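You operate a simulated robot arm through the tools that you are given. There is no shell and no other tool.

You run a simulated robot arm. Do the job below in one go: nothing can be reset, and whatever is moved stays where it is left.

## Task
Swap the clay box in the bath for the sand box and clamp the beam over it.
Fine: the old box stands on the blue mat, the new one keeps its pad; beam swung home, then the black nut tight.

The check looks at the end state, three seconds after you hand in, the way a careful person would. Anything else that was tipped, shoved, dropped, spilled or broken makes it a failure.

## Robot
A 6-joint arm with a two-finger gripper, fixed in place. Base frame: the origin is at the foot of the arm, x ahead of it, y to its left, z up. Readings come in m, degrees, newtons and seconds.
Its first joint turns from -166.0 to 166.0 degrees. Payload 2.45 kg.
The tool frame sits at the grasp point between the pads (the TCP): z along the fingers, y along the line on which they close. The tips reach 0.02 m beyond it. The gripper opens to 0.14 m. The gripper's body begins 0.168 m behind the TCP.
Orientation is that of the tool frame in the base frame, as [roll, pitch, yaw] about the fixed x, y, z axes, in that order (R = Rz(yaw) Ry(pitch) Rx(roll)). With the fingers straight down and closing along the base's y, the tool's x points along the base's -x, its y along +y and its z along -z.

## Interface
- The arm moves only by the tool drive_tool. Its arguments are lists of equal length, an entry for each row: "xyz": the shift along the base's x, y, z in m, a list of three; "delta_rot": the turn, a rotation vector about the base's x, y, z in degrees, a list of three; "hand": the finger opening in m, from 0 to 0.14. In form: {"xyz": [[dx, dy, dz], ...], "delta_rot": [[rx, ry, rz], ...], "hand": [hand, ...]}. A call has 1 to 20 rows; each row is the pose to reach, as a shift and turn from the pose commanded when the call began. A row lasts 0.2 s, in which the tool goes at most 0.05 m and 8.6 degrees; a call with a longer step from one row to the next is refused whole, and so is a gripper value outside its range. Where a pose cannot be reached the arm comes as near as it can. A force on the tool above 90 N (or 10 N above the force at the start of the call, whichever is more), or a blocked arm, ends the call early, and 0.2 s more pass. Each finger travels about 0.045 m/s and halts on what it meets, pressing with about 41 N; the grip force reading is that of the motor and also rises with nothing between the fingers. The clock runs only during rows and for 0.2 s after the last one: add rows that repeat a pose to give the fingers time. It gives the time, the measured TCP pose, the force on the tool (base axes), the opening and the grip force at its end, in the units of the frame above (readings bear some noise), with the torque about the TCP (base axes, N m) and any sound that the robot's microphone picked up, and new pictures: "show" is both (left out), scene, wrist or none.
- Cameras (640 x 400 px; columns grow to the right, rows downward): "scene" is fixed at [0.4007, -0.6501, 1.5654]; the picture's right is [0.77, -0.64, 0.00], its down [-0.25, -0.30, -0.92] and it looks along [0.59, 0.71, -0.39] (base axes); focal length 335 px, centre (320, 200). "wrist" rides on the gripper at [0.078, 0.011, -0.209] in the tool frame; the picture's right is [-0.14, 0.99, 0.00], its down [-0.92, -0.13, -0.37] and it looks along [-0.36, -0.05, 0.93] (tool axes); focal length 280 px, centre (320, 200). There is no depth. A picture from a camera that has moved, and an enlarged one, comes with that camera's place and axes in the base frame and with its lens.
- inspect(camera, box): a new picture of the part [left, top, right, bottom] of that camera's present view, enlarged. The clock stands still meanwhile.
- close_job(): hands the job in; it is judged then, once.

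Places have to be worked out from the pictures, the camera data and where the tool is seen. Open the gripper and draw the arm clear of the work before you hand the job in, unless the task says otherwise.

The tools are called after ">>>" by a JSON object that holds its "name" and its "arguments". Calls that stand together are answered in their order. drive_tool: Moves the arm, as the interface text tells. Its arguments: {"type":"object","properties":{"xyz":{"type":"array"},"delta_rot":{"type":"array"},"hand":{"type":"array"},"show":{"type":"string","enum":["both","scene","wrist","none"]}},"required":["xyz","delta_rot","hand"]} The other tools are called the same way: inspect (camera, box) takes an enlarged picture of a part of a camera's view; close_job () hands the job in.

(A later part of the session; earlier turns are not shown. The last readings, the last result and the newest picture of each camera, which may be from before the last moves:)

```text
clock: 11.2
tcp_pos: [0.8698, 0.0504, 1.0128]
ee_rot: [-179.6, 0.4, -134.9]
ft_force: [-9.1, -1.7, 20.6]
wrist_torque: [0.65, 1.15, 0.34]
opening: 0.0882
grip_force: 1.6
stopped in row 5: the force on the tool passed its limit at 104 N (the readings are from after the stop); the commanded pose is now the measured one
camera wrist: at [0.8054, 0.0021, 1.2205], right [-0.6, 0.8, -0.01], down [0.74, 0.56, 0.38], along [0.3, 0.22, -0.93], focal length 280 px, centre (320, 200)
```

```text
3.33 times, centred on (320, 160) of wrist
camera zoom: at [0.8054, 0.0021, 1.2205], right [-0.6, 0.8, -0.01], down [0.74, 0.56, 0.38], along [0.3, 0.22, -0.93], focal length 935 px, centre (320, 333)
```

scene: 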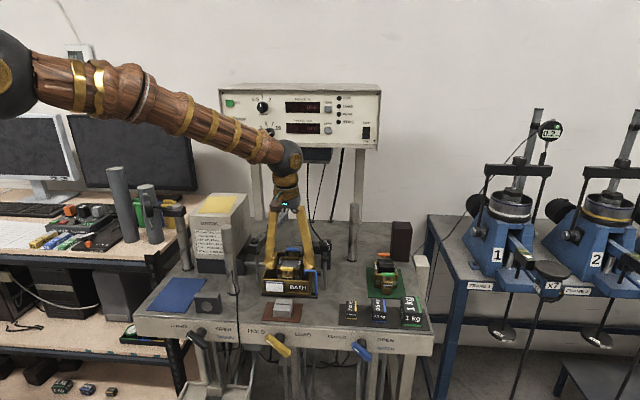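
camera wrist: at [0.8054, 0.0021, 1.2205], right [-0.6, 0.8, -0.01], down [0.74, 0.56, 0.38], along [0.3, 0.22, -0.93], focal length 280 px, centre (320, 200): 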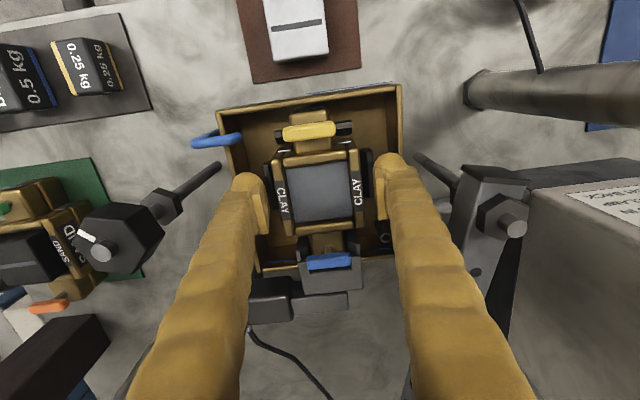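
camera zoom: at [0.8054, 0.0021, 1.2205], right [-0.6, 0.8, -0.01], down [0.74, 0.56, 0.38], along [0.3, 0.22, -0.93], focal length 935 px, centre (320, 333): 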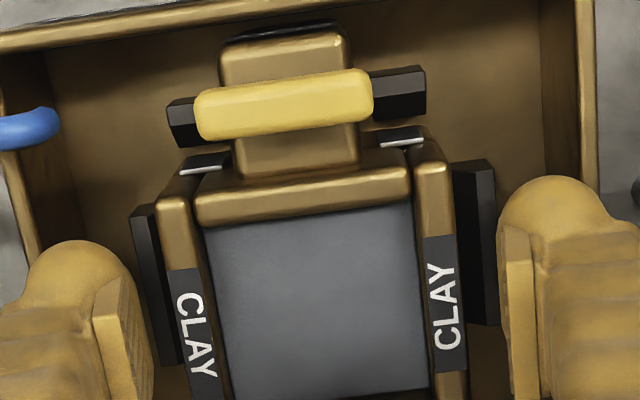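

The stop was at tip z≈0.993. The torque puts the contact 57 mm to the left of the tool axis, so the left finger caught the bath rim because the fingers were too wide. I'll lift off, narrow the opening to 0.076, and check that nothing has shifted.

>>> {"name": "drive_tool", "arguments": {"xyz": [[0, 0, 0.015], [0, 0, 0.025], [0, 0, 0.025], [0, 0, 0.025]], "delta_rot": [[0, 0, 0], [0, 0, 0], [0, 0, 0], [0, 0, 0]], "hand": [0.086, 0.076, 0.076, 0.076], "show": "both"}}

>>> {"name": "inspect", "arguments": {"camera": "wrist", "box": [220, 60, 420, 220]}}

>>> {"name": "inspect", "arguments": {"camera": "scene", "box": [255, 225, 335, 300]}}

```text
clock: 12.2
tcp_pos: [0.87, 0.0529, 1.0359]
ee_rot: [-179.6, 0.5, -134.9]
ft_force: [-0.1, 0.0, -0.6]
wrist_torque: [-0.01, 0.01, 0.02]
opening: 0.0758
grip_force: 0.0
camera wrist: at [0.805, 0.0032, 1.2449], right [-0.6, 0.8, -0.01], down [0.74, 0.56, 0.38], along [0.3, 0.22, -0.93], focal length 280 px, centre (320, 200)
```

scene: 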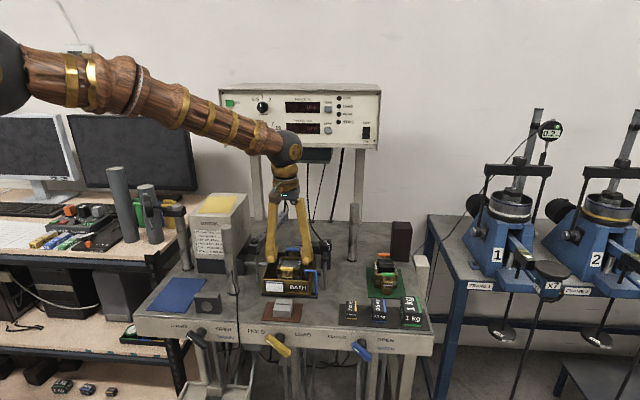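
wrist: 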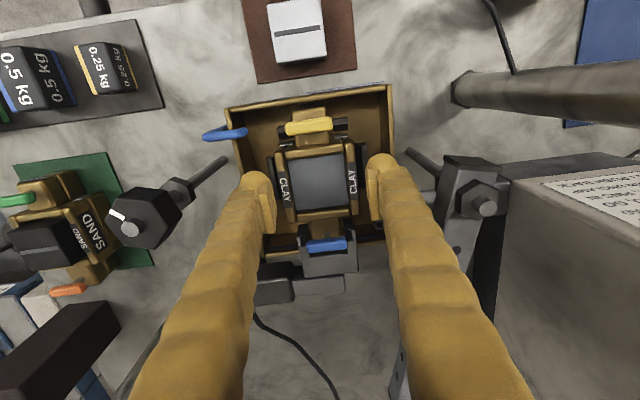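

```text
2.50 times, centred on (320, 140) of wrist
camera zoom: at [0.805, 0.0032, 1.2449], right [-0.6, 0.8, -0.01], down [0.74, 0.56, 0.38], along [0.3, 0.22, -0.93], focal length 701 px, centre (320, 350)
```

zoom: 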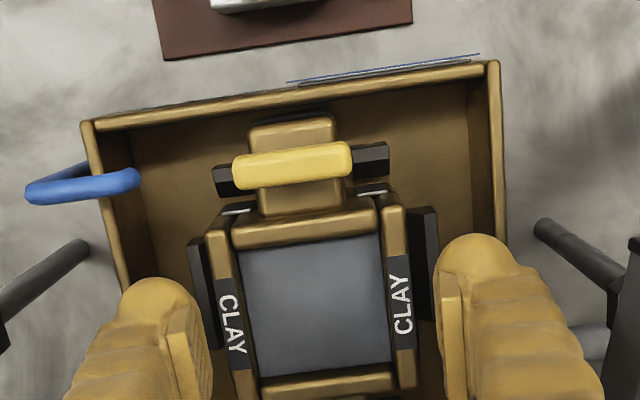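

```text
5.33 times, centred on (295, 262) of scene
camera zoom: at [0.4007, -0.6501, 1.5654], right [0.77, -0.64, 0.0], down [-0.25, -0.3, -0.92], along [0.59, 0.71, -0.39], focal length 1787 px, centre (453, -133)
```

zoom: 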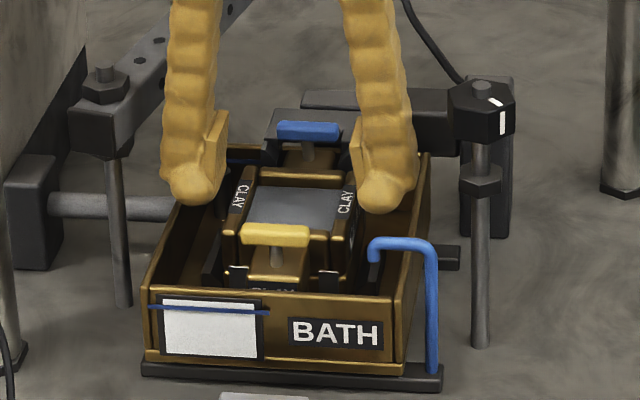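

Nothing moved, and the bath looks identical. I'll remove the 0.6° tilt left by the contact, then descend with the narrower opening to TCP z≈0.998.

>>> {"name": "drive_tool", "arguments": {"xyz": [[0, -0.001, -0.005], [0, -0.001, -0.015], [0, -0.001, -0.024], [0, -0.001, -0.031], [0, -0.001, -0.037], [0, -0.001, -0.037]], "delta_rot": [[0, 0.6, 0], [0, 0.6, 0], [0, 0.6, 0], [0, 0.6, 0], [0, 0.6, 0], [0, 0.6, 0]], "hand": [0.076, 0.076, 0.076, 0.076, 0.076, 0.076], "show": "wrist"}}

>>> {"name": "inspect", "arguments": {"camera": "scene", "box": [265, 235, 325, 290]}}

>>> {"name": "inspect", "arguments": {"camera": "wrist", "box": [240, 100, 400, 220]}}

```text
clock: 13.6
tcp_pos: [0.8697, 0.0505, 0.9985]
ee_rot: [179.9, -0.1, -134.9]
ft_force: [-0.7, 0.7, -0.4]
wrist_torque: [-0.01, -0.03, -0.01]
opening: 0.0758
grip_force: 0.0
camera wrist: at [0.8084, 0.0017, 1.2082], right [-0.6, 0.8, 0.0], down [0.74, 0.56, 0.37], along [0.29, 0.22, -0.93], focal length 280 px, centre (320, 200)
```

wrist: 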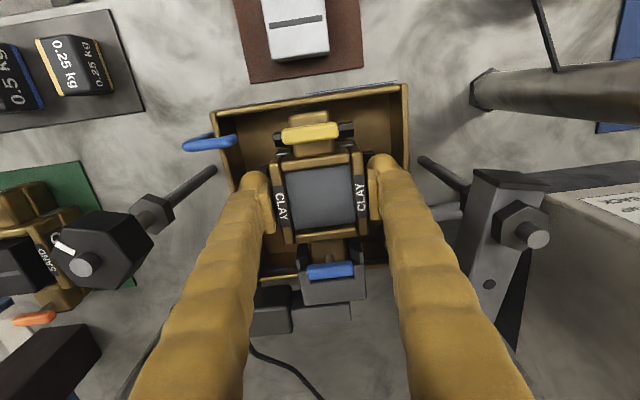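

```text
7.27 times, centred on (295, 262) of scene
camera zoom: at [0.4007, -0.6501, 1.5654], right [0.77, -0.64, 0.0], down [-0.25, -0.3, -0.92], along [0.59, 0.71, -0.39], focal length 2436 px, centre (502, -254)
```

zoom: 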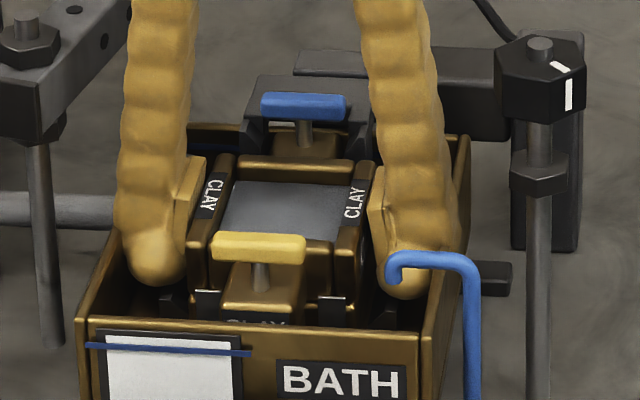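

```text
3.33 times, centred on (320, 160) of wrist
camera zoom: at [0.8084, 0.0017, 1.2082], right [-0.6, 0.8, 0.0], down [0.74, 0.56, 0.37], along [0.29, 0.22, -0.93], focal length 935 px, centre (320, 333)
```

zoom: 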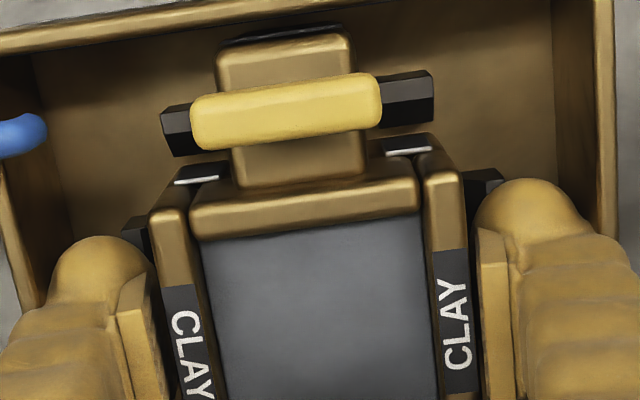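

The fingers are inside the bath beside the clay box with no contact force. I'll close on the box.

>>> {"name": "drive_tool", "arguments": {"xyz": [[0, 0, 0], [0, 0, 0], [0, 0, 0], [0, 0, 0]], "delta_rot": [[0, 0, 0], [0, 0, 0], [0, 0, 0], [0, 0, 0]], "hand": [0.066, 0.055, 0.05, 0.05], "show": "wrist"}}

```text
clock: 14.6
tcp_pos: [0.8698, 0.0501, 0.9989]
ee_rot: [180.0, -0.2, -134.9]
ft_force: [-1.2, 1.1, 0.8]
wrist_torque: [-0.03, 0.02, 0.05]
opening: 0.0697
grip_force: 41.7
camera wrist: at [0.8085, 0.0017, 1.2082], right [-0.6, 0.8, 0.0], down [0.74, 0.56, 0.37], along [0.29, 0.22, -0.93], focal length 280 px, centre (320, 200)
```

wrist: 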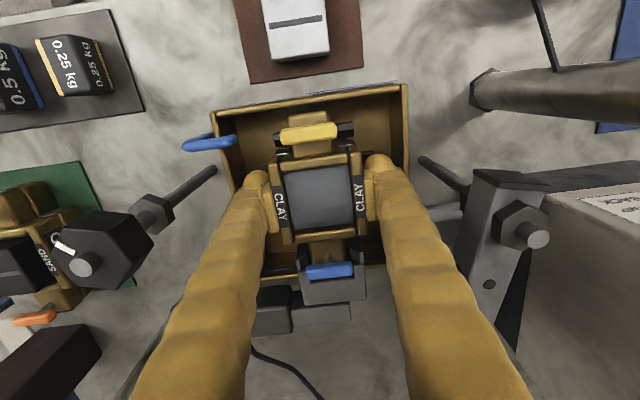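

Gripped at 69.7 mm width with a 41.7 N grip and well centred. I'll lift slowly a little and check the weight and that both halves come up together.

>>> {"name": "drive_tool", "arguments": {"xyz": [[0, 0, 0.004], [0, 0, 0.01], [0, 0, 0.018], [0, 0, 0.028], [0, 0, 0.028]], "delta_rot": [[0, 0, 0], [0, 0, 0], [0, 0, 0], [0, 0, 0], [0, 0, 0]], "hand": [0.05, 0.05, 0.05, 0.05, 0.05], "show": "both"}}

>>> {"name": "inspect", "arguments": {"camera": "scene", "box": [255, 225, 335, 300]}}

>>> {"name": "inspect", "arguments": {"camera": "wrist", "box": [240, 100, 400, 220]}}

```text
clock: 15.8
tcp_pos: [0.8711, 0.0483, 1.0272]
ee_rot: [179.9, -0.1, -135.0]
ft_force: [0.4, 0.0, -7.8]
wrist_torque: [-0.02, 0.01, 0.0]
opening: 0.0697
grip_force: 41.3
camera wrist: at [0.8088, 0.0011, 1.2377], right [-0.6, 0.8, 0.0], down [0.74, 0.56, 0.37], along [0.29, 0.22, -0.93], focal length 280 px, centre (320, 200)
```

scene: 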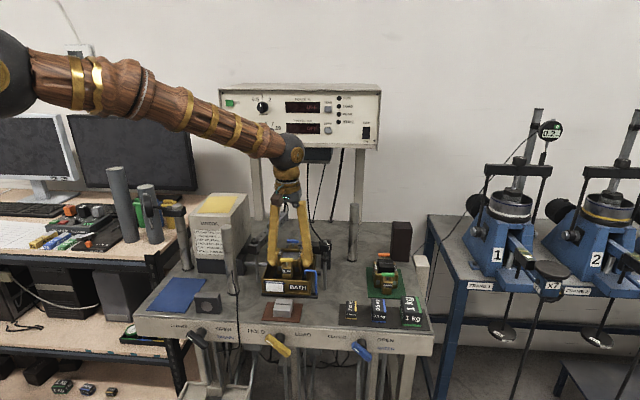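
wrist: 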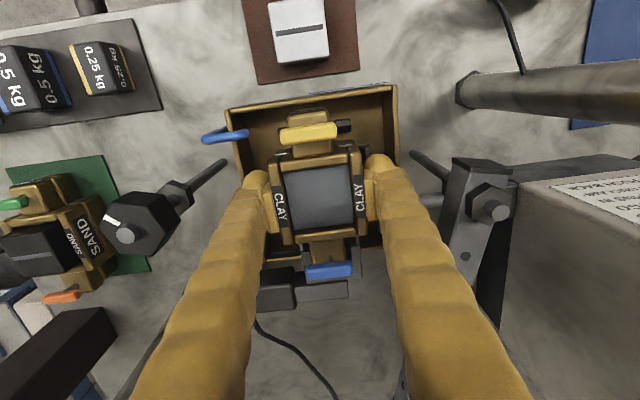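

```text
5.33 times, centred on (295, 262) of scene
camera zoom: at [0.4007, -0.6501, 1.5654], right [0.77, -0.64, 0.0], down [-0.25, -0.3, -0.92], along [0.59, 0.71, -0.39], focal length 1787 px, centre (453, -133)
```

zoom: 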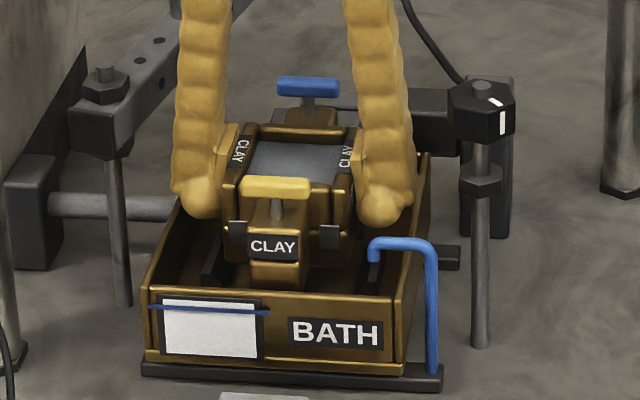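

```text
3.33 times, centred on (320, 160) of wrist
camera zoom: at [0.8088, 0.0011, 1.2377], right [-0.6, 0.8, 0.0], down [0.74, 0.56, 0.37], along [0.29, 0.22, -0.93], focal length 935 px, centre (320, 333)
```

zoom: 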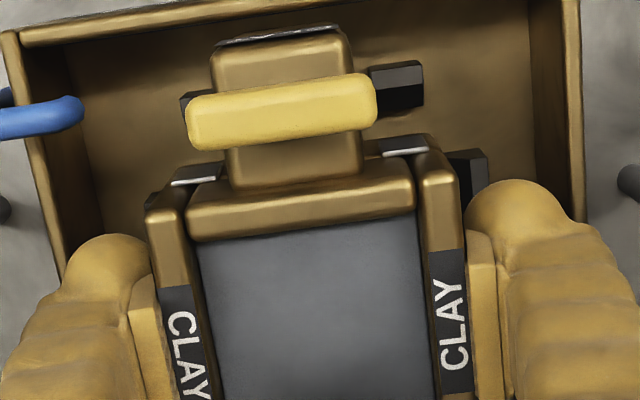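

Both halves came up together, about 0.8 kg and level. I'll raise it well over the posts (tops at about 1.15) and carry it toward the blue mat, which I place centred at about (0.594, 0.220).

>>> {"name": "drive_tool", "arguments": {"xyz": [[0, 0, 0.03], [0, 0, 0.07], [0, 0, 0.11], [0, 0, 0.15], [0, 0, 0.19], [0, 0, 0.225], [0, 0, 0.225], [-0.034, 0.021, 0.225], [-0.068, 0.042, 0.225], [-0.103, 0.063, 0.225], [-0.138, 0.085, 0.225], [-0.173, 0.106, 0.225], [-0.208, 0.127, 0.225], [-0.243, 0.149, 0.225], [-0.2766, 0.17, 0.225], [-0.2766, 0.17, 0.225], [-0.2766, 0.17, 0.225]], "delta_rot": [[0, 0, 0], [0, 0, 0], [0, 0, 0], [0, 0, 0], [0, 0, 0], [0, 0, 0], [0, 0, 0], [0, 0, 0], [0, 0, 0], [0, 0, 0], [0, 0, 0], [0, 0, 0], [0, 0, 0], [0, 0, 0], [0, 0, 0], [0, 0, 0], [0, 0, 0]], "hand": [0.05, 0.05, 0.05, 0.05, 0.05, 0.05, 0.05, 0.05, 0.05, 0.05, 0.05, 0.05, 0.05, 0.05, 0.05, 0.05, 0.05], "show": "both"}}

```text
clock: 19.4
tcp_pos: [0.5918, 0.2153, 1.252]
ee_rot: [179.9, -0.1, -135.0]
ft_force: [-0.1, -0.5, -7.7]
wrist_torque: [-0.01, 0.05, -0.04]
opening: 0.0698
grip_force: 40.6
camera wrist: at [0.5285, 0.1684, 1.461], right [-0.6, 0.8, 0.0], down [0.74, 0.56, 0.37], along [0.29, 0.22, -0.93], focal length 280 px, centre (320, 200)
```

scene: 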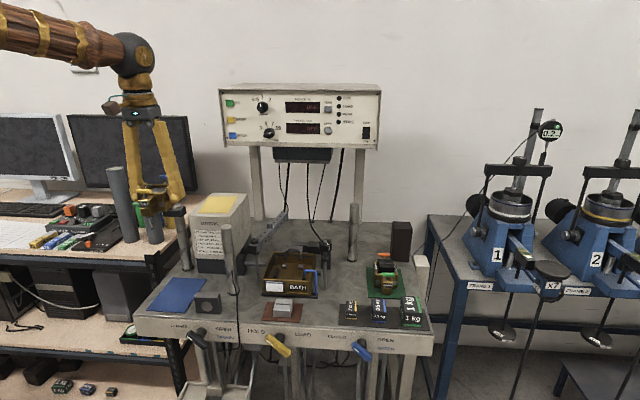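
wrist: 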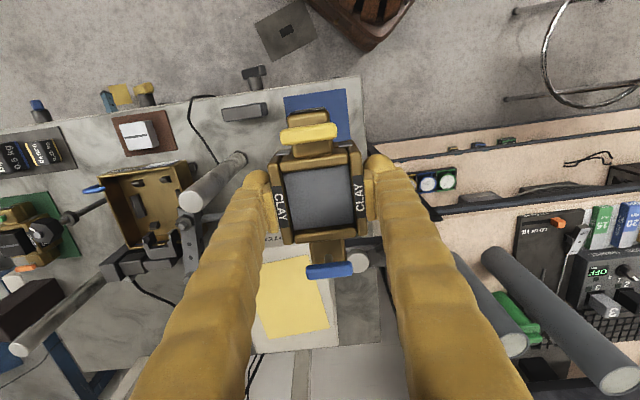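

The mat is where I computed it. I'll correct by a few millimetres and lower to about 1.5 cm above touchdown, then look.

>>> {"name": "drive_tool", "arguments": {"xyz": [[0.003, 0.006, -0.03], [0.003, 0.006, -0.07], [0.003, 0.006, -0.11], [0.003, 0.006, -0.15], [0.003, 0.006, -0.19], [0.003, 0.006, -0.22], [0.003, 0.006, -0.24], [0.003, 0.006, -0.252], [0.003, 0.006, -0.252], [0.003, 0.006, -0.252]], "delta_rot": [[0, 0, 0], [0, 0, 0], [0, 0, 0], [0, 0, 0], [0, 0, 0], [0, 0, 0], [0, 0, 0], [0, 0, 0], [0, 0, 0], [0, 0, 0]], "hand": [0.05, 0.05, 0.05, 0.05, 0.05, 0.05, 0.05, 0.05, 0.05, 0.05], "show": "both"}}

>>> {"name": "inspect", "arguments": {"camera": "scene", "box": [140, 250, 240, 330]}}

>>> {"name": "inspect", "arguments": {"camera": "wrist", "box": [200, 20, 440, 220]}}

```text
clock: 21.6
tcp_pos: [0.5968, 0.2252, 1.0009]
ee_rot: [-179.9, -0.1, -134.9]
ft_force: [-0.4, -0.4, -7.7]
wrist_torque: [0.04, -0.01, 0.02]
opening: 0.0695
grip_force: 41.2
camera wrist: at [0.5339, 0.1769, 1.2085], right [-0.6, 0.8, 0.0], down [0.74, 0.56, 0.37], along [0.29, 0.22, -0.93], focal length 280 px, centre (320, 200)
```

scene: 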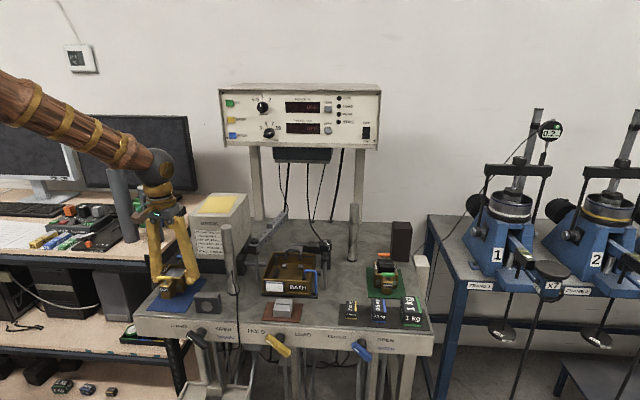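
wrist: 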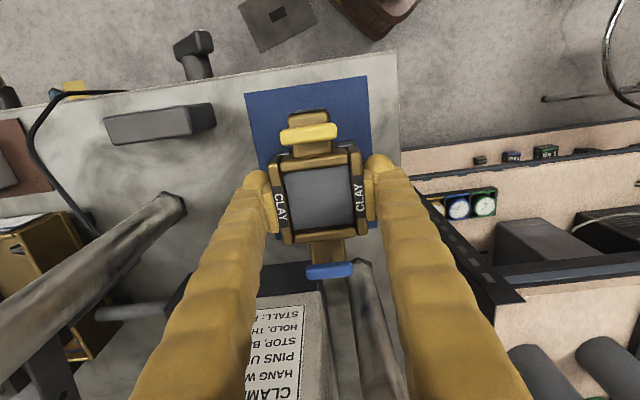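

```text
5.00 times, centred on (190, 290) of scene
camera zoom: at [0.4007, -0.6501, 1.5654], right [0.77, -0.64, 0.0], down [-0.25, -0.3, -0.92], along [0.59, 0.71, -0.39], focal length 1675 px, centre (970, -250)
```

zoom: 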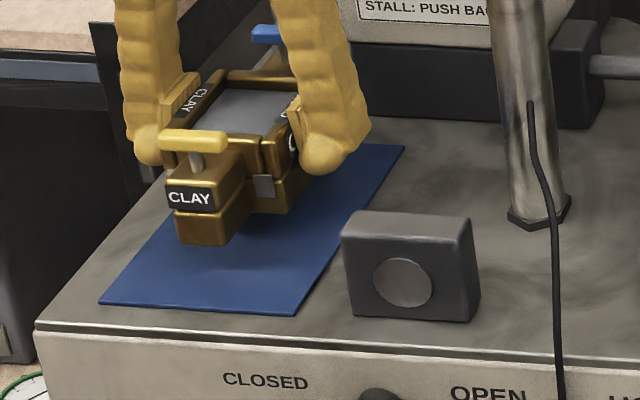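

```text
2.00 times, centred on (320, 120) of wrist
camera zoom: at [0.5339, 0.1769, 1.2085], right [-0.6, 0.8, 0.0], down [0.74, 0.56, 0.37], along [0.29, 0.22, -0.93], focal length 561 px, centre (320, 360)
```

zoom: 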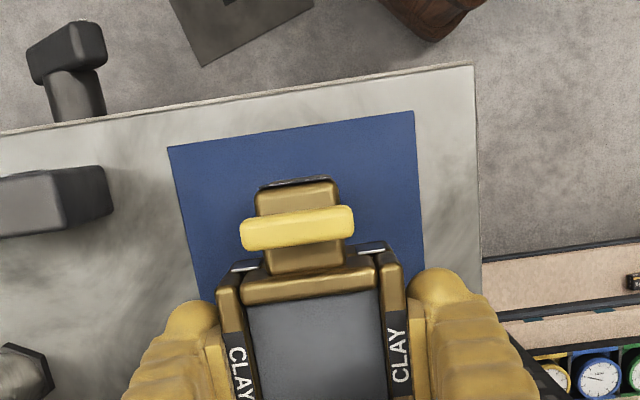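

The box is over the mat but about 5 mm too far back. I'll shift it forward slightly and lower in small steps, watching for the weight to come off.

>>> {"name": "drive_tool", "arguments": {"xyz": [[-0.002, -0.005, 0], [-0.002, -0.005, -0.004], [-0.002, -0.005, -0.008], [-0.002, -0.005, -0.011], [-0.002, -0.005, -0.011]], "delta_rot": [[0, 0, 0], [0, 0, 0], [0, 0, 0], [0, 0, 0], [0, 0, 0]], "hand": [0.05, 0.05, 0.05, 0.05, 0.05], "show": "none"}}

>>> {"name": "inspect", "arguments": {"camera": "scene", "box": [160, 270, 220, 315]}}

```text
clock: 22.8
tcp_pos: [0.5948, 0.2197, 0.9876]
ee_rot: [179.9, -0.1, -135.0]
ft_force: [-0.8, 0.1, -7.7]
wrist_torque: [0.03, -0.02, 0.02]
opening: 0.0695
grip_force: 41.3
```

```text
8.89 times, centred on (190, 292) of scene
camera zoom: at [0.4007, -0.6501, 1.5654], right [0.77, -0.64, 0.0], down [-0.25, -0.3, -0.92], along [0.59, 0.71, -0.39], focal length 2978 px, centre (1476, -622)
```

zoom: 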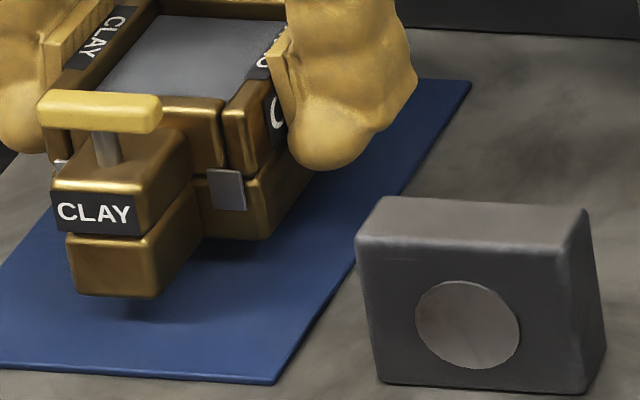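

It's still hovering a few millimetres up, with the full weight on the gripper. I'll continue down in 1.5–2 mm steps.

>>> {"name": "drive_tool", "arguments": {"xyz": [[0, 0, -0.002], [0, 0, -0.004], [0, 0, -0.004]], "delta_rot": [[0, 0, 0], [0, 0, 0], [0, 0, 0]], "hand": [0.05, 0.05, 0.05], "show": "none"}}

>>> {"name": "inspect", "arguments": {"camera": "scene", "box": [160, 270, 220, 315]}}

```text
clock: 23.6
tcp_pos: [0.5956, 0.2213, 0.9846]
ee_rot: [-179.9, -0.2, -135.0]
ft_force: [0.2, -0.4, -7.5]
wrist_torque: [0.0, 0.0, 0.0]
opening: 0.0693
grip_force: 40.8
```

```text
8.89 times, centred on (190, 292) of scene
camera zoom: at [0.4007, -0.6501, 1.5654], right [0.77, -0.64, 0.0], down [-0.25, -0.3, -0.92], along [0.59, 0.71, -0.39], focal length 2978 px, centre (1476, -622)
```

zoom: 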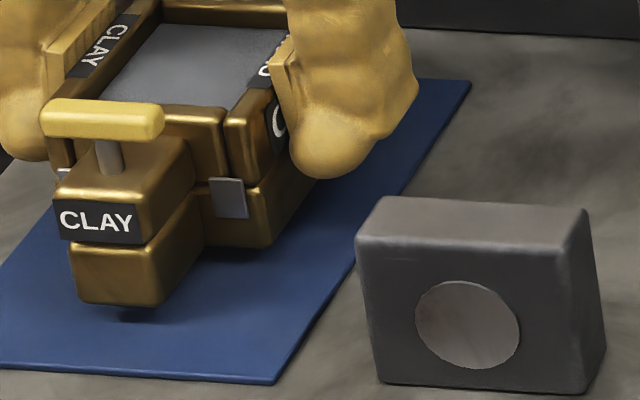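

>>> {"name": "drive_tool", "arguments": {"xyz": [[0, 0, -0.002], [0, 0, -0.004], [0, 0, -0.004]], "delta_rot": [[0, 0, 0], [0, 0, 0], [0, 0, 0]], "hand": [0.05, 0.05, 0.05], "show": "none"}}

>>> {"name": "inspect", "arguments": {"camera": "scene", "box": [160, 270, 220, 315]}}

```text
clock: 24.4
tcp_pos: [0.5958, 0.2215, 0.9814]
ee_rot: [180.0, -0.1, -134.9]
ft_force: [-0.3, -0.1, -7.6]
wrist_torque: [-0.01, -0.02, -0.03]
opening: 0.0694
grip_force: 40.7
```

```text
8.89 times, centred on (190, 292) of scene
camera zoom: at [0.4007, -0.6501, 1.5654], right [0.77, -0.64, 0.0], down [-0.25, -0.3, -0.92], along [0.59, 0.71, -0.39], focal length 2978 px, centre (1476, -622)
```

zoom: 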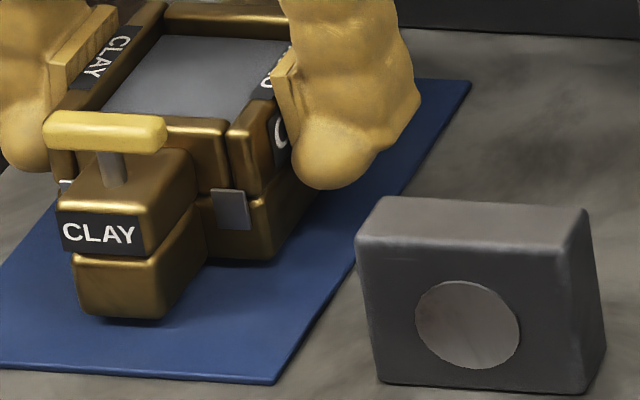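

The weight is still fully carried, with a shadow gap of about 1–3 mm. I'll take another small step down.

>>> {"name": "drive_tool", "arguments": {"xyz": [[0, 0, -0.0015], [0, 0, -0.003], [0, 0, -0.003]], "delta_rot": [[0, 0, 0], [0, 0, 0], [0, 0, 0]], "hand": [0.05, 0.05, 0.05], "show": "none"}}

>>> {"name": "inspect", "arguments": {"camera": "scene", "box": [160, 270, 220, 315]}}

```text
clock: 25.2
tcp_pos: [0.5958, 0.2215, 0.9774]
ee_rot: [-179.9, -0.2, -134.9]
ft_force: [0.3, 0.8, -7.9]
wrist_torque: [0.0, 0.01, 0.0]
opening: 0.0693
grip_force: 41.3
```

```text
8.89 times, centred on (190, 292) of scene
camera zoom: at [0.4007, -0.6501, 1.5654], right [0.77, -0.64, 0.0], down [-0.25, -0.3, -0.92], along [0.59, 0.71, -0.39], focal length 2978 px, centre (1476, -622)
```

zoom: 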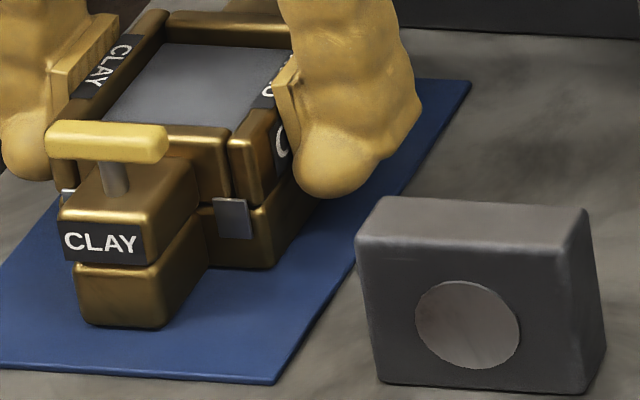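

The box is almost touching, but the weight reading is unchanged. I'll continue with finer steps.

>>> {"name": "drive_tool", "arguments": {"xyz": [[0, 0, -0.001], [0, 0, -0.002], [0, 0, -0.002]], "delta_rot": [[0, 0, 0], [0, 0, 0], [0, 0, 0]], "hand": [0.05, 0.05, 0.05], "show": "none"}}

>>> {"name": "inspect", "arguments": {"camera": "scene", "box": [160, 270, 220, 315]}}

```text
clock: 26.0
tcp_pos: [0.5955, 0.221, 0.9763]
ee_rot: [180.0, 0.0, -134.9]
ft_force: [-11.7, -1.5, 22.1]
wrist_torque: [0.28, -0.23, -0.16]
opening: 0.0696
grip_force: 41.6
```

```text
8.89 times, centred on (190, 292) of scene
camera zoom: at [0.4007, -0.6501, 1.5654], right [0.77, -0.64, 0.0], down [-0.25, -0.3, -0.92], along [0.59, 0.71, -0.39], focal length 2978 px, centre (1476, -622)
```

zoom: 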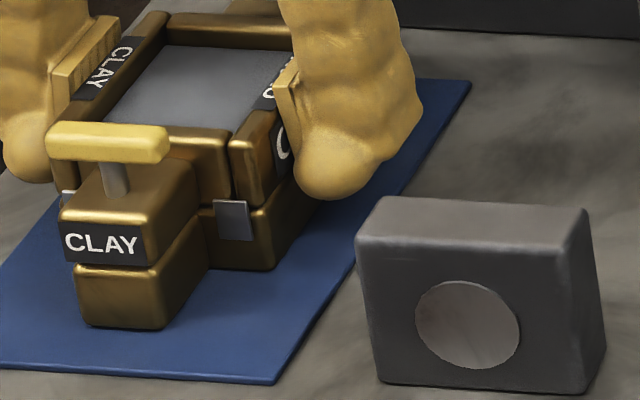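

Touchdown: the tool force flipped to +22 N at TCP z≈0.9765. I'll ease up 1 mm to relieve the push, then open the fingers.

>>> {"name": "drive_tool", "arguments": {"xyz": [[0, 0, 0.001], [0, 0, 0.001], [0, 0, 0.001], [0, 0, 0.001], [0, 0, 0.001]], "delta_rot": [[0, 0, 0], [0, 0, 0], [0, 0, 0], [0, 0, 0], [0, 0, 0]], "hand": [0.05, 0.065, 0.075, 0.084, 0.084], "show": "both"}}

>>> {"name": "inspect", "arguments": {"camera": "scene", "box": [140, 250, 240, 330]}}

```text
clock: 27.2
tcp_pos: [0.5951, 0.2219, 0.9758]
ee_rot: [179.9, -0.1, -134.9]
ft_force: [0.2, 0.5, 0.4]
wrist_torque: [0.01, 0.04, 0.0]
opening: 0.084
grip_force: 0.0
camera wrist: at [0.533, 0.1726, 1.1865], right [-0.6, 0.8, 0.0], down [0.74, 0.56, 0.37], along [0.29, 0.22, -0.93], focal length 280 px, centre (320, 200)
```

scene: 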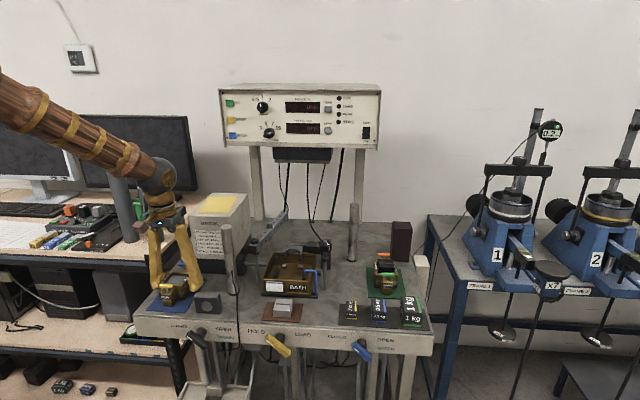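
wrist: 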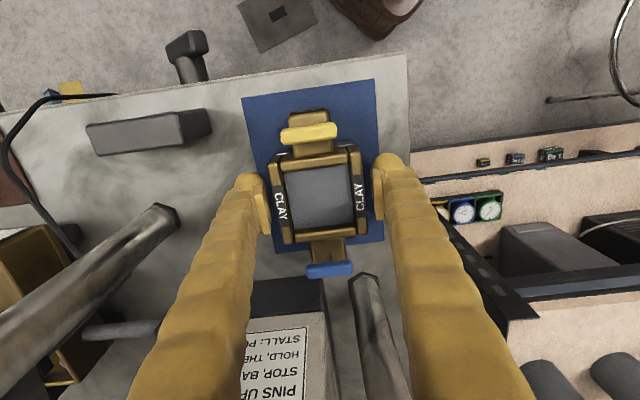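

```text
5.00 times, centred on (190, 290) of scene
camera zoom: at [0.4007, -0.6501, 1.5654], right [0.77, -0.64, 0.0], down [-0.25, -0.3, -0.92], along [0.59, 0.71, -0.39], focal length 1675 px, centre (970, -250)
```

zoom: 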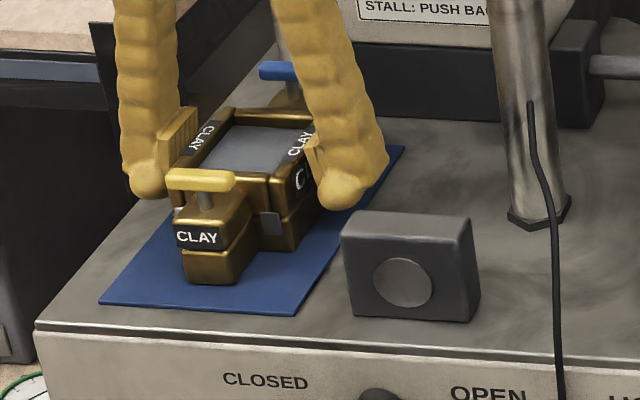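

The clay box stands upright on the mat and is released. I'll rise straight up and travel high toward the sand box.

>>> {"name": "drive_tool", "arguments": {"xyz": [[0, 0, 0.02], [0, 0, 0.05], [0, 0, 0.09], [0, 0, 0.135], [0, 0, 0.18], [0, 0, 0.225], [0, 0, 0.27], [0.03, -0.03, 0.29], [0.06, -0.065, 0.29], [0.09, -0.098, 0.29], [0.12, -0.13, 0.29], [0.15, -0.163, 0.29], [0.18, -0.196, 0.29], [0.21, -0.229, 0.29], [0.245, -0.26, 0.29], [0.285, -0.28, 0.29], [0.33, -0.3, 0.28], [0.375, -0.315, 0.27], [0.42, -0.33, 0.26], [0.46, -0.345, 0.25]], "delta_rot": [[0, 0, 0], [0, 0, 0], [0, 0, 0], [0, 0, 0], [0, 0, 0], [0, 0, 0], [0, 0, 0], [0, 0, 0], [0, 0, 0], [0, 0, 0], [0, 0, 0], [0, 0, 0], [0, 0, 0], [0, 0, 0], [0, 0, 0], [0, 0, 0], [0, 0, 0], [0, 0, 0], [0, 0, 0], [0, 0, 0]], "hand": [0.084, 0.084, 0.084, 0.084, 0.084, 0.084, 0.1, 0.1, 0.1, 0.1, 0.1, 0.1, 0.1, 0.1, 0.1, 0.1, 0.1, 0.1, 0.1, 0.1], "show": "both"}}

>>> {"name": "inspect", "arguments": {"camera": "scene", "box": [140, 240, 240, 330]}}

>>> {"name": "inspect", "arguments": {"camera": "wrist", "box": [230, 90, 390, 230]}}

```text
refused: row 17 steps farther than a row can; nothing moved
```

```text
4.44 times, centred on (190, 285) of scene
camera zoom: at [0.4007, -0.6501, 1.5654], right [0.77, -0.64, 0.0], down [-0.25, -0.3, -0.92], along [0.59, 0.71, -0.39], focal length 1489 px, centre (898, -178)
```

zoom: 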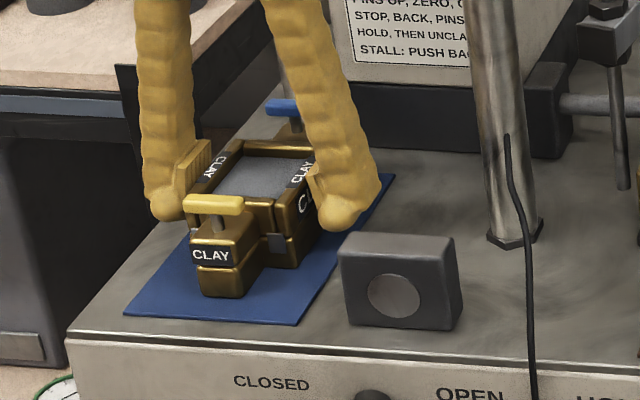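

```text
2.86 times, centred on (310, 160) of wrist
camera zoom: at [0.533, 0.1726, 1.1865], right [-0.6, 0.8, 0.0], down [0.74, 0.56, 0.37], along [0.29, 0.22, -0.93], focal length 801 px, centre (349, 314)
```

zoom: 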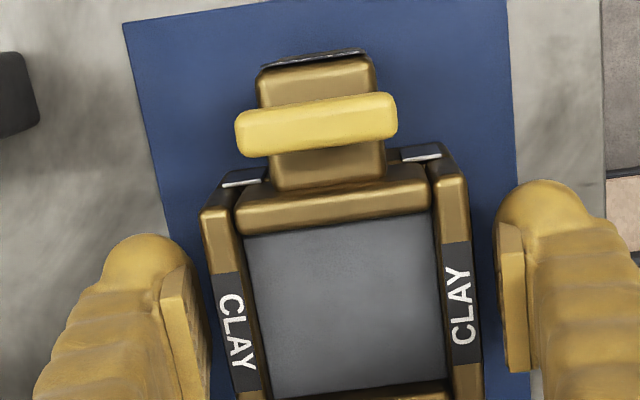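

One row was slightly too long, so that call was refused. I'll first rise straight up and start the traverse in a shorter call.

>>> {"name": "drive_tool", "arguments": {"xyz": [[0, 0, 0.02], [0, 0, 0.05], [0, 0, 0.09], [0, 0, 0.13], [0, 0, 0.17], [0, 0, 0.21], [0, 0, 0.25], [0, 0, 0.28], [0.03, -0.03, 0.28], [0.06, -0.06, 0.28], [0.09, -0.09, 0.28], [0.12, -0.12, 0.28], [0.15, -0.15, 0.28], [0.18, -0.18, 0.28], [0.21, -0.21, 0.28], [0.24, -0.24, 0.28], [0.265, -0.265, 0.28], [0.265, -0.265, 0.28]], "delta_rot": [[0, 0, 0], [0, 0, 0], [0, 0, 0], [0, 0, 0], [0, 0, 0], [0, 0, 0], [0, 0, 0], [0, 0, 0], [0, 0, 0], [0, 0, 0], [0, 0, 0], [0, 0, 0], [0, 0, 0], [0, 0, 0], [0, 0, 0], [0, 0, 0], [0, 0, 0], [0, 0, 0]], "hand": [0.084, 0.084, 0.084, 0.084, 0.084, 0.084, 0.1, 0.1, 0.1, 0.1, 0.1, 0.1, 0.1, 0.1, 0.1, 0.1, 0.1, 0.1], "show": "both"}}

>>> {"name": "inspect", "arguments": {"camera": "scene", "box": [140, 240, 240, 330]}}

>>> {"name": "inspect", "arguments": {"camera": "wrist", "box": [240, 100, 400, 260]}}

```text
clock: 31.0
tcp_pos: [0.8603, -0.0467, 1.2553]
ee_rot: [180.0, -0.2, -134.9]
ft_force: [-0.4, 0.2, -1.0]
wrist_torque: [0.01, -0.03, 0.0]
opening: 0.1
grip_force: 0.2
camera wrist: at [0.7981, -0.0948, 1.4649], right [-0.6, 0.8, 0.0], down [0.74, 0.56, 0.37], along [0.29, 0.22, -0.93], focal length 280 px, centre (320, 200)
```

scene: 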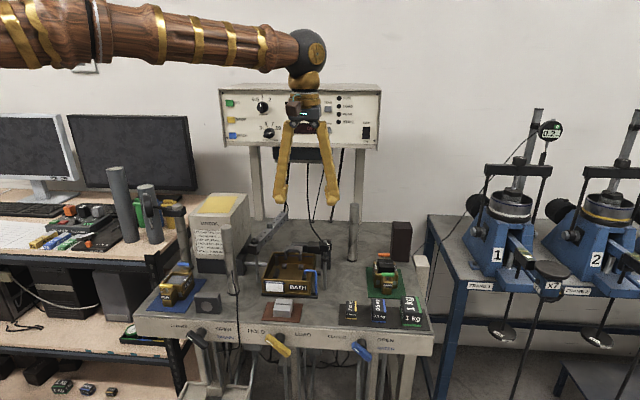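
wrist: 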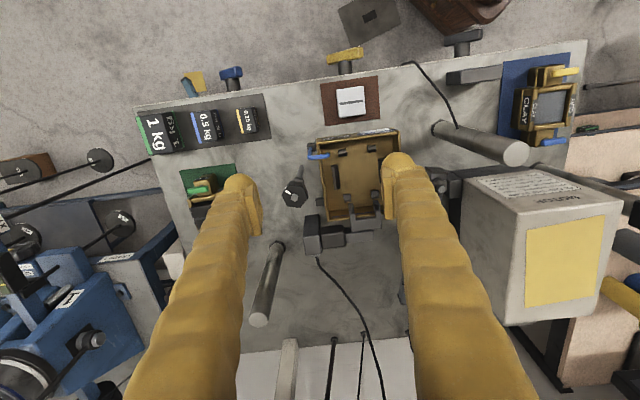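

```text
4.44 times, centred on (190, 285) of scene
camera zoom: at [0.4007, -0.6501, 1.5654], right [0.77, -0.64, 0.0], down [-0.25, -0.3, -0.92], along [0.59, 0.71, -0.39], focal length 1489 px, centre (898, -178)
```

zoom: 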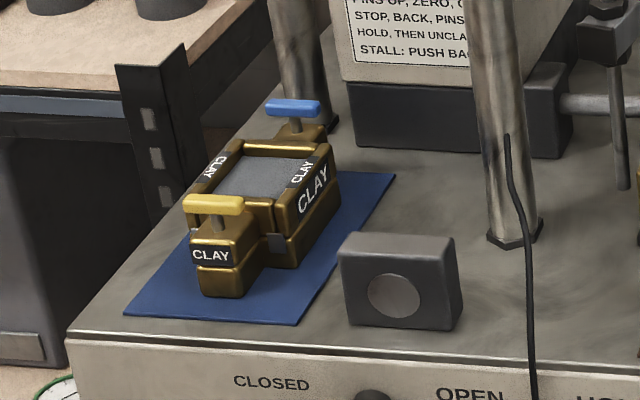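

```text
2.50 times, centred on (320, 180) of wrist
camera zoom: at [0.7981, -0.0948, 1.4649], right [-0.6, 0.8, 0.0], down [0.74, 0.56, 0.37], along [0.29, 0.22, -0.93], focal length 701 px, centre (320, 250)
```

zoom: 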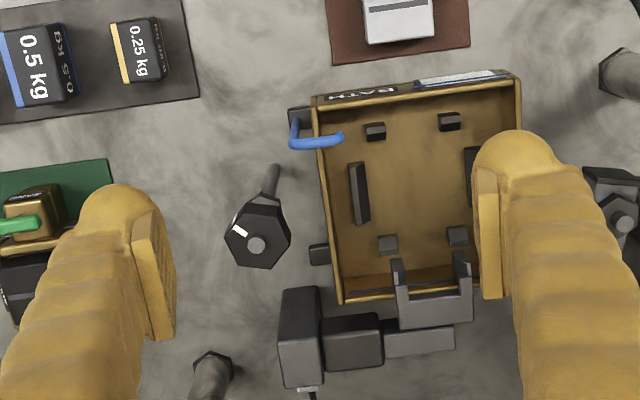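

The clay box stands nicely on its mat and the bath is empty. Next I'll move above the sand box, about (1.092, -0.127), and come down partway for a close look.

>>> {"name": "drive_tool", "arguments": {"xyz": [[0.04, -0.014, 0], [0.08, -0.028, 0], [0.12, -0.042, 0], [0.16, -0.056, 0], [0.2, -0.07, 0], [0.232, -0.08, 0], [0.232, -0.08, -0.03], [0.232, -0.08, -0.07], [0.232, -0.08, -0.1], [0.232, -0.08, -0.1], [0.232, -0.08, -0.1]], "delta_rot": [[0, 0, 0], [0, 0, 0], [0, 0, 0], [0, 0, 0], [0, 0, 0], [0, 0, 0], [0, 0, 0], [0, 0, 0], [0, 0, 0], [0, 0, 0], [0, 0, 0]], "hand": [0.1, 0.1, 0.1, 0.1, 0.1, 0.1, 0.1, 0.1, 0.1, 0.1, 0.1], "show": "both"}}

>>> {"name": "inspect", "arguments": {"camera": "wrist", "box": [220, 60, 420, 220]}}

>>> {"name": "inspect", "arguments": {"camera": "scene", "box": [345, 220, 435, 310]}}

```text
clock: 33.4
tcp_pos: [1.0902, -0.1264, 1.1557]
ee_rot: [-180.0, -0.2, -134.9]
ft_force: [-0.3, 0.0, 0.6]
wrist_torque: [-0.01, 0.02, 0.0]
opening: 0.1003
grip_force: 0.0
out of reach, approached as far as the arm can: row 6
camera wrist: at [1.0288, -0.1741, 1.3643], right [-0.6, 0.8, 0.0], down [0.74, 0.56, 0.37], along [0.29, 0.22, -0.93], focal length 280 px, centre (320, 200)
```

scene: 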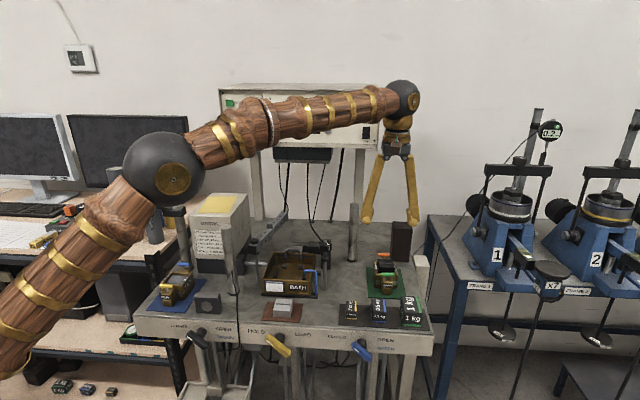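
wrist: 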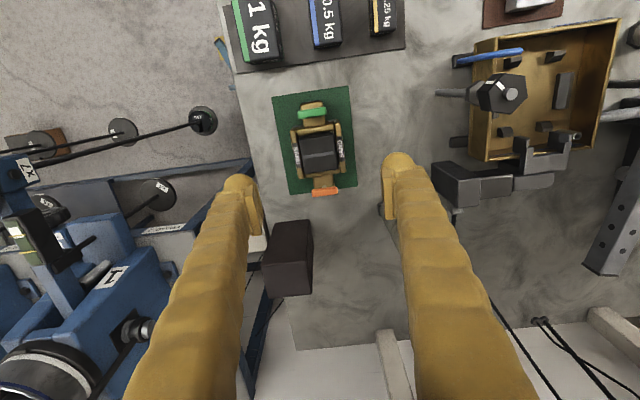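

```text
2.50 times, centred on (320, 140) of wrist
camera zoom: at [1.0288, -0.1741, 1.3643], right [-0.6, 0.8, 0.0], down [0.74, 0.56, 0.37], along [0.29, 0.22, -0.93], focal length 701 px, centre (320, 350)
```

zoom: 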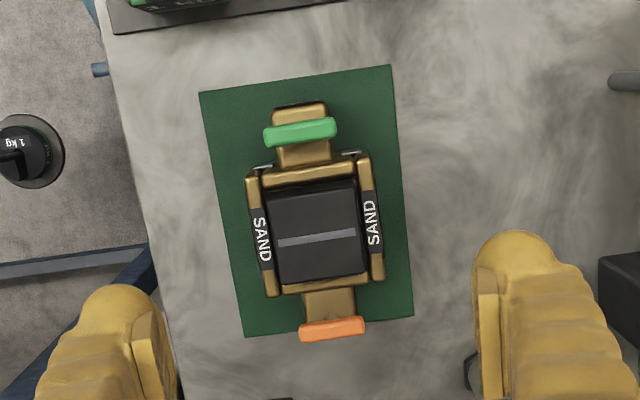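

```text
4.44 times, centred on (390, 265) of scene
camera zoom: at [0.4007, -0.6501, 1.5654], right [0.77, -0.64, 0.0], down [-0.25, -0.3, -0.92], along [0.59, 0.71, -0.39], focal length 1489 px, centre (9, -89)
```

zoom: 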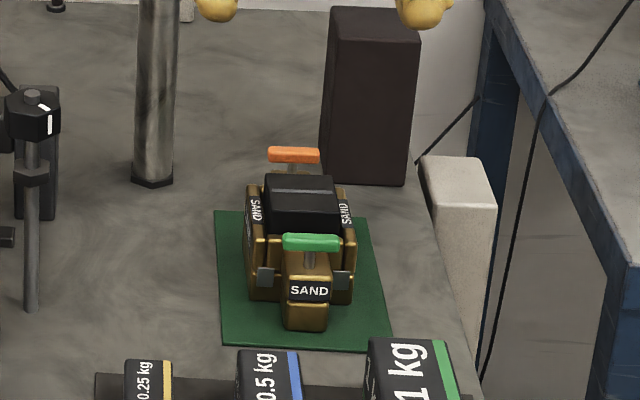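

The tool is almost exactly over the pad centre, about 2 mm off to the left. I'll correct that, set the opening to 0.088 and descend to z≈1.03 for another check.

>>> {"name": "drive_tool", "arguments": {"xyz": [[0.0014, -0.0014, -0.02], [0.0014, -0.0014, -0.05], [0.0014, -0.0014, -0.08], [0.0014, -0.0014, -0.11], [0.0014, -0.0014, -0.12], [0.0014, -0.0014, -0.12], [0.0014, -0.0014, -0.12]], "delta_rot": [[0, 0, 0], [0, 0, 0], [0, 0, 0], [0, 0, 0], [0, 0, 0], [0, 0, 0], [0, 0, 0]], "hand": [0.09, 0.09, 0.09, 0.09, 0.09, 0.09, 0.09], "show": "both"}}

>>> {"name": "inspect", "arguments": {"camera": "wrist", "box": [220, 60, 420, 220]}}

>>> {"name": "inspect", "arguments": {"camera": "scene", "box": [355, 230, 425, 300]}}

```text
clock: 35.0
tcp_pos: [1.0953, -0.1248, 1.0384]
ee_rot: [180.0, -0.1, -135.0]
ft_force: [-0.4, -0.3, 0.2]
wrist_torque: [0.0, 0.0, -0.03]
opening: 0.0899
grip_force: 0.0
camera wrist: at [1.0324, -0.1728, 1.247], right [-0.6, 0.8, 0.0], down [0.74, 0.56, 0.37], along [0.29, 0.22, -0.93], focal length 280 px, centre (320, 200)
```

scene: 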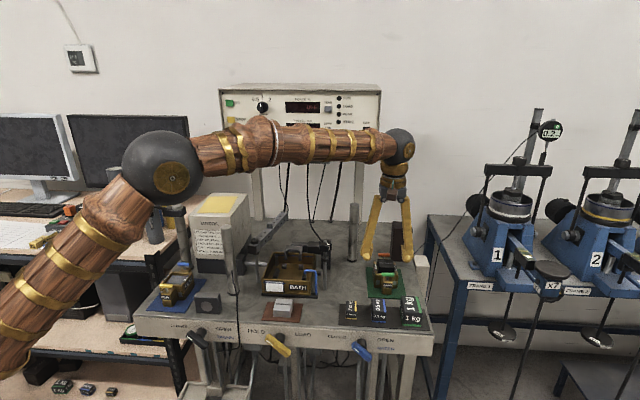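
wrist: 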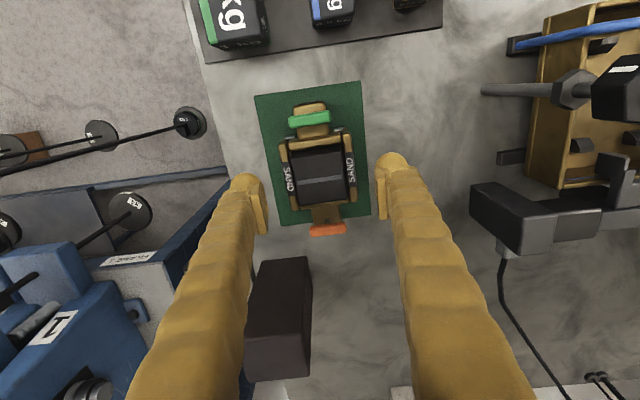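

```text
2.50 times, centred on (320, 140) of wrist
camera zoom: at [1.0324, -0.1728, 1.247], right [-0.6, 0.8, 0.0], down [0.74, 0.56, 0.37], along [0.29, 0.22, -0.93], focal length 701 px, centre (320, 350)
```

zoom: 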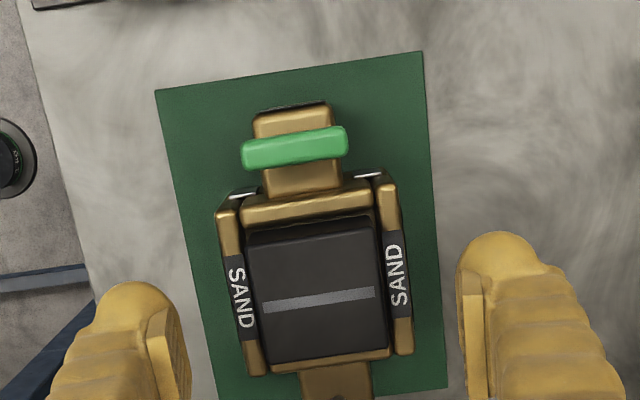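

```text
5.71 times, centred on (390, 265) of scene
camera zoom: at [0.4007, -0.6501, 1.5654], right [0.77, -0.64, 0.0], down [-0.25, -0.3, -0.92], along [0.59, 0.71, -0.39], focal length 1914 px, centre (-80, -171)
```

zoom: 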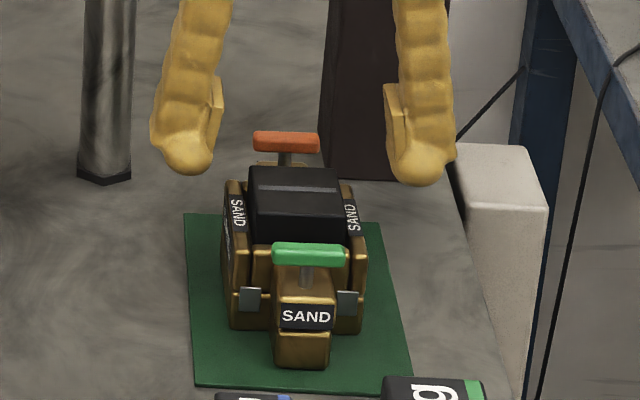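

Aligned, with the box only about 3 mm forward of the tool axis, the same as for the clay box. I'll descend to TCP z≈0.979, the same grip height relative to the box as before.

>>> {"name": "drive_tool", "arguments": {"xyz": [[-0.0007, -0.0007, -0.015], [-0.0007, -0.0007, -0.03], [-0.0007, -0.0007, -0.042], [-0.0007, -0.0007, -0.052], [-0.0007, -0.0007, -0.059], [-0.0007, -0.0007, -0.059], [-0.0007, -0.0007, -0.059]], "delta_rot": [[0, 0, 0], [0, 0, 0], [0, 0, 0], [0, 0, 0], [0, 0, 0], [0, 0, 0], [0, 0, 0]], "hand": [0.086, 0.086, 0.086, 0.086, 0.086, 0.086, 0.086], "show": "wrist"}}

>>> {"name": "inspect", "arguments": {"camera": "wrist", "box": [240, 100, 400, 220]}}

>>> {"name": "inspect", "arguments": {"camera": "scene", "box": [360, 240, 420, 300]}}

```text
clock: 36.6
tcp_pos: [1.0919, -0.1261, 0.9768]
ee_rot: [179.8, -0.1, -134.9]
ft_force: [-0.4, -0.2, 0.2]
wrist_torque: [-0.03, 0.02, 0.0]
opening: 0.0861
grip_force: 0.1
camera wrist: at [1.0295, -0.1743, 1.1863], right [-0.6, 0.8, 0.0], down [0.74, 0.56, 0.37], along [0.29, 0.22, -0.93], focal length 280 px, centre (320, 200)
```

wrist: 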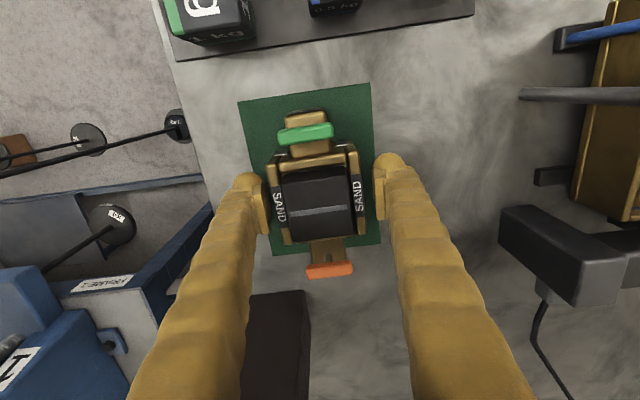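

```text
3.33 times, centred on (320, 160) of wrist
camera zoom: at [1.0295, -0.1743, 1.1863], right [-0.6, 0.8, 0.0], down [0.74, 0.56, 0.37], along [0.29, 0.22, -0.93], focal length 935 px, centre (320, 333)
```

zoom: 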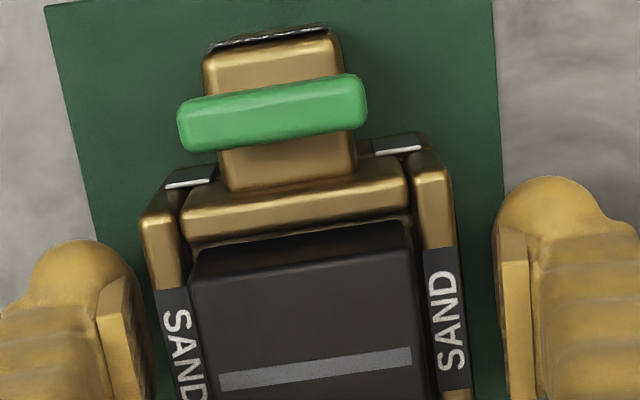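

```text
6.67 times, centred on (390, 270) of scene
camera zoom: at [0.4007, -0.6501, 1.5654], right [0.77, -0.64, 0.0], down [-0.25, -0.3, -0.92], along [0.59, 0.71, -0.39], focal length 2233 px, centre (-147, -267)
```

zoom: 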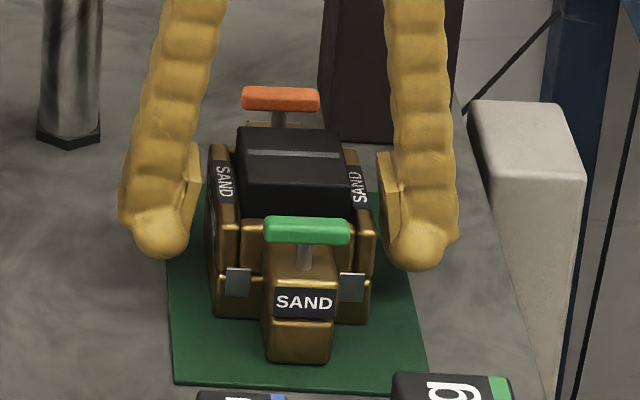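

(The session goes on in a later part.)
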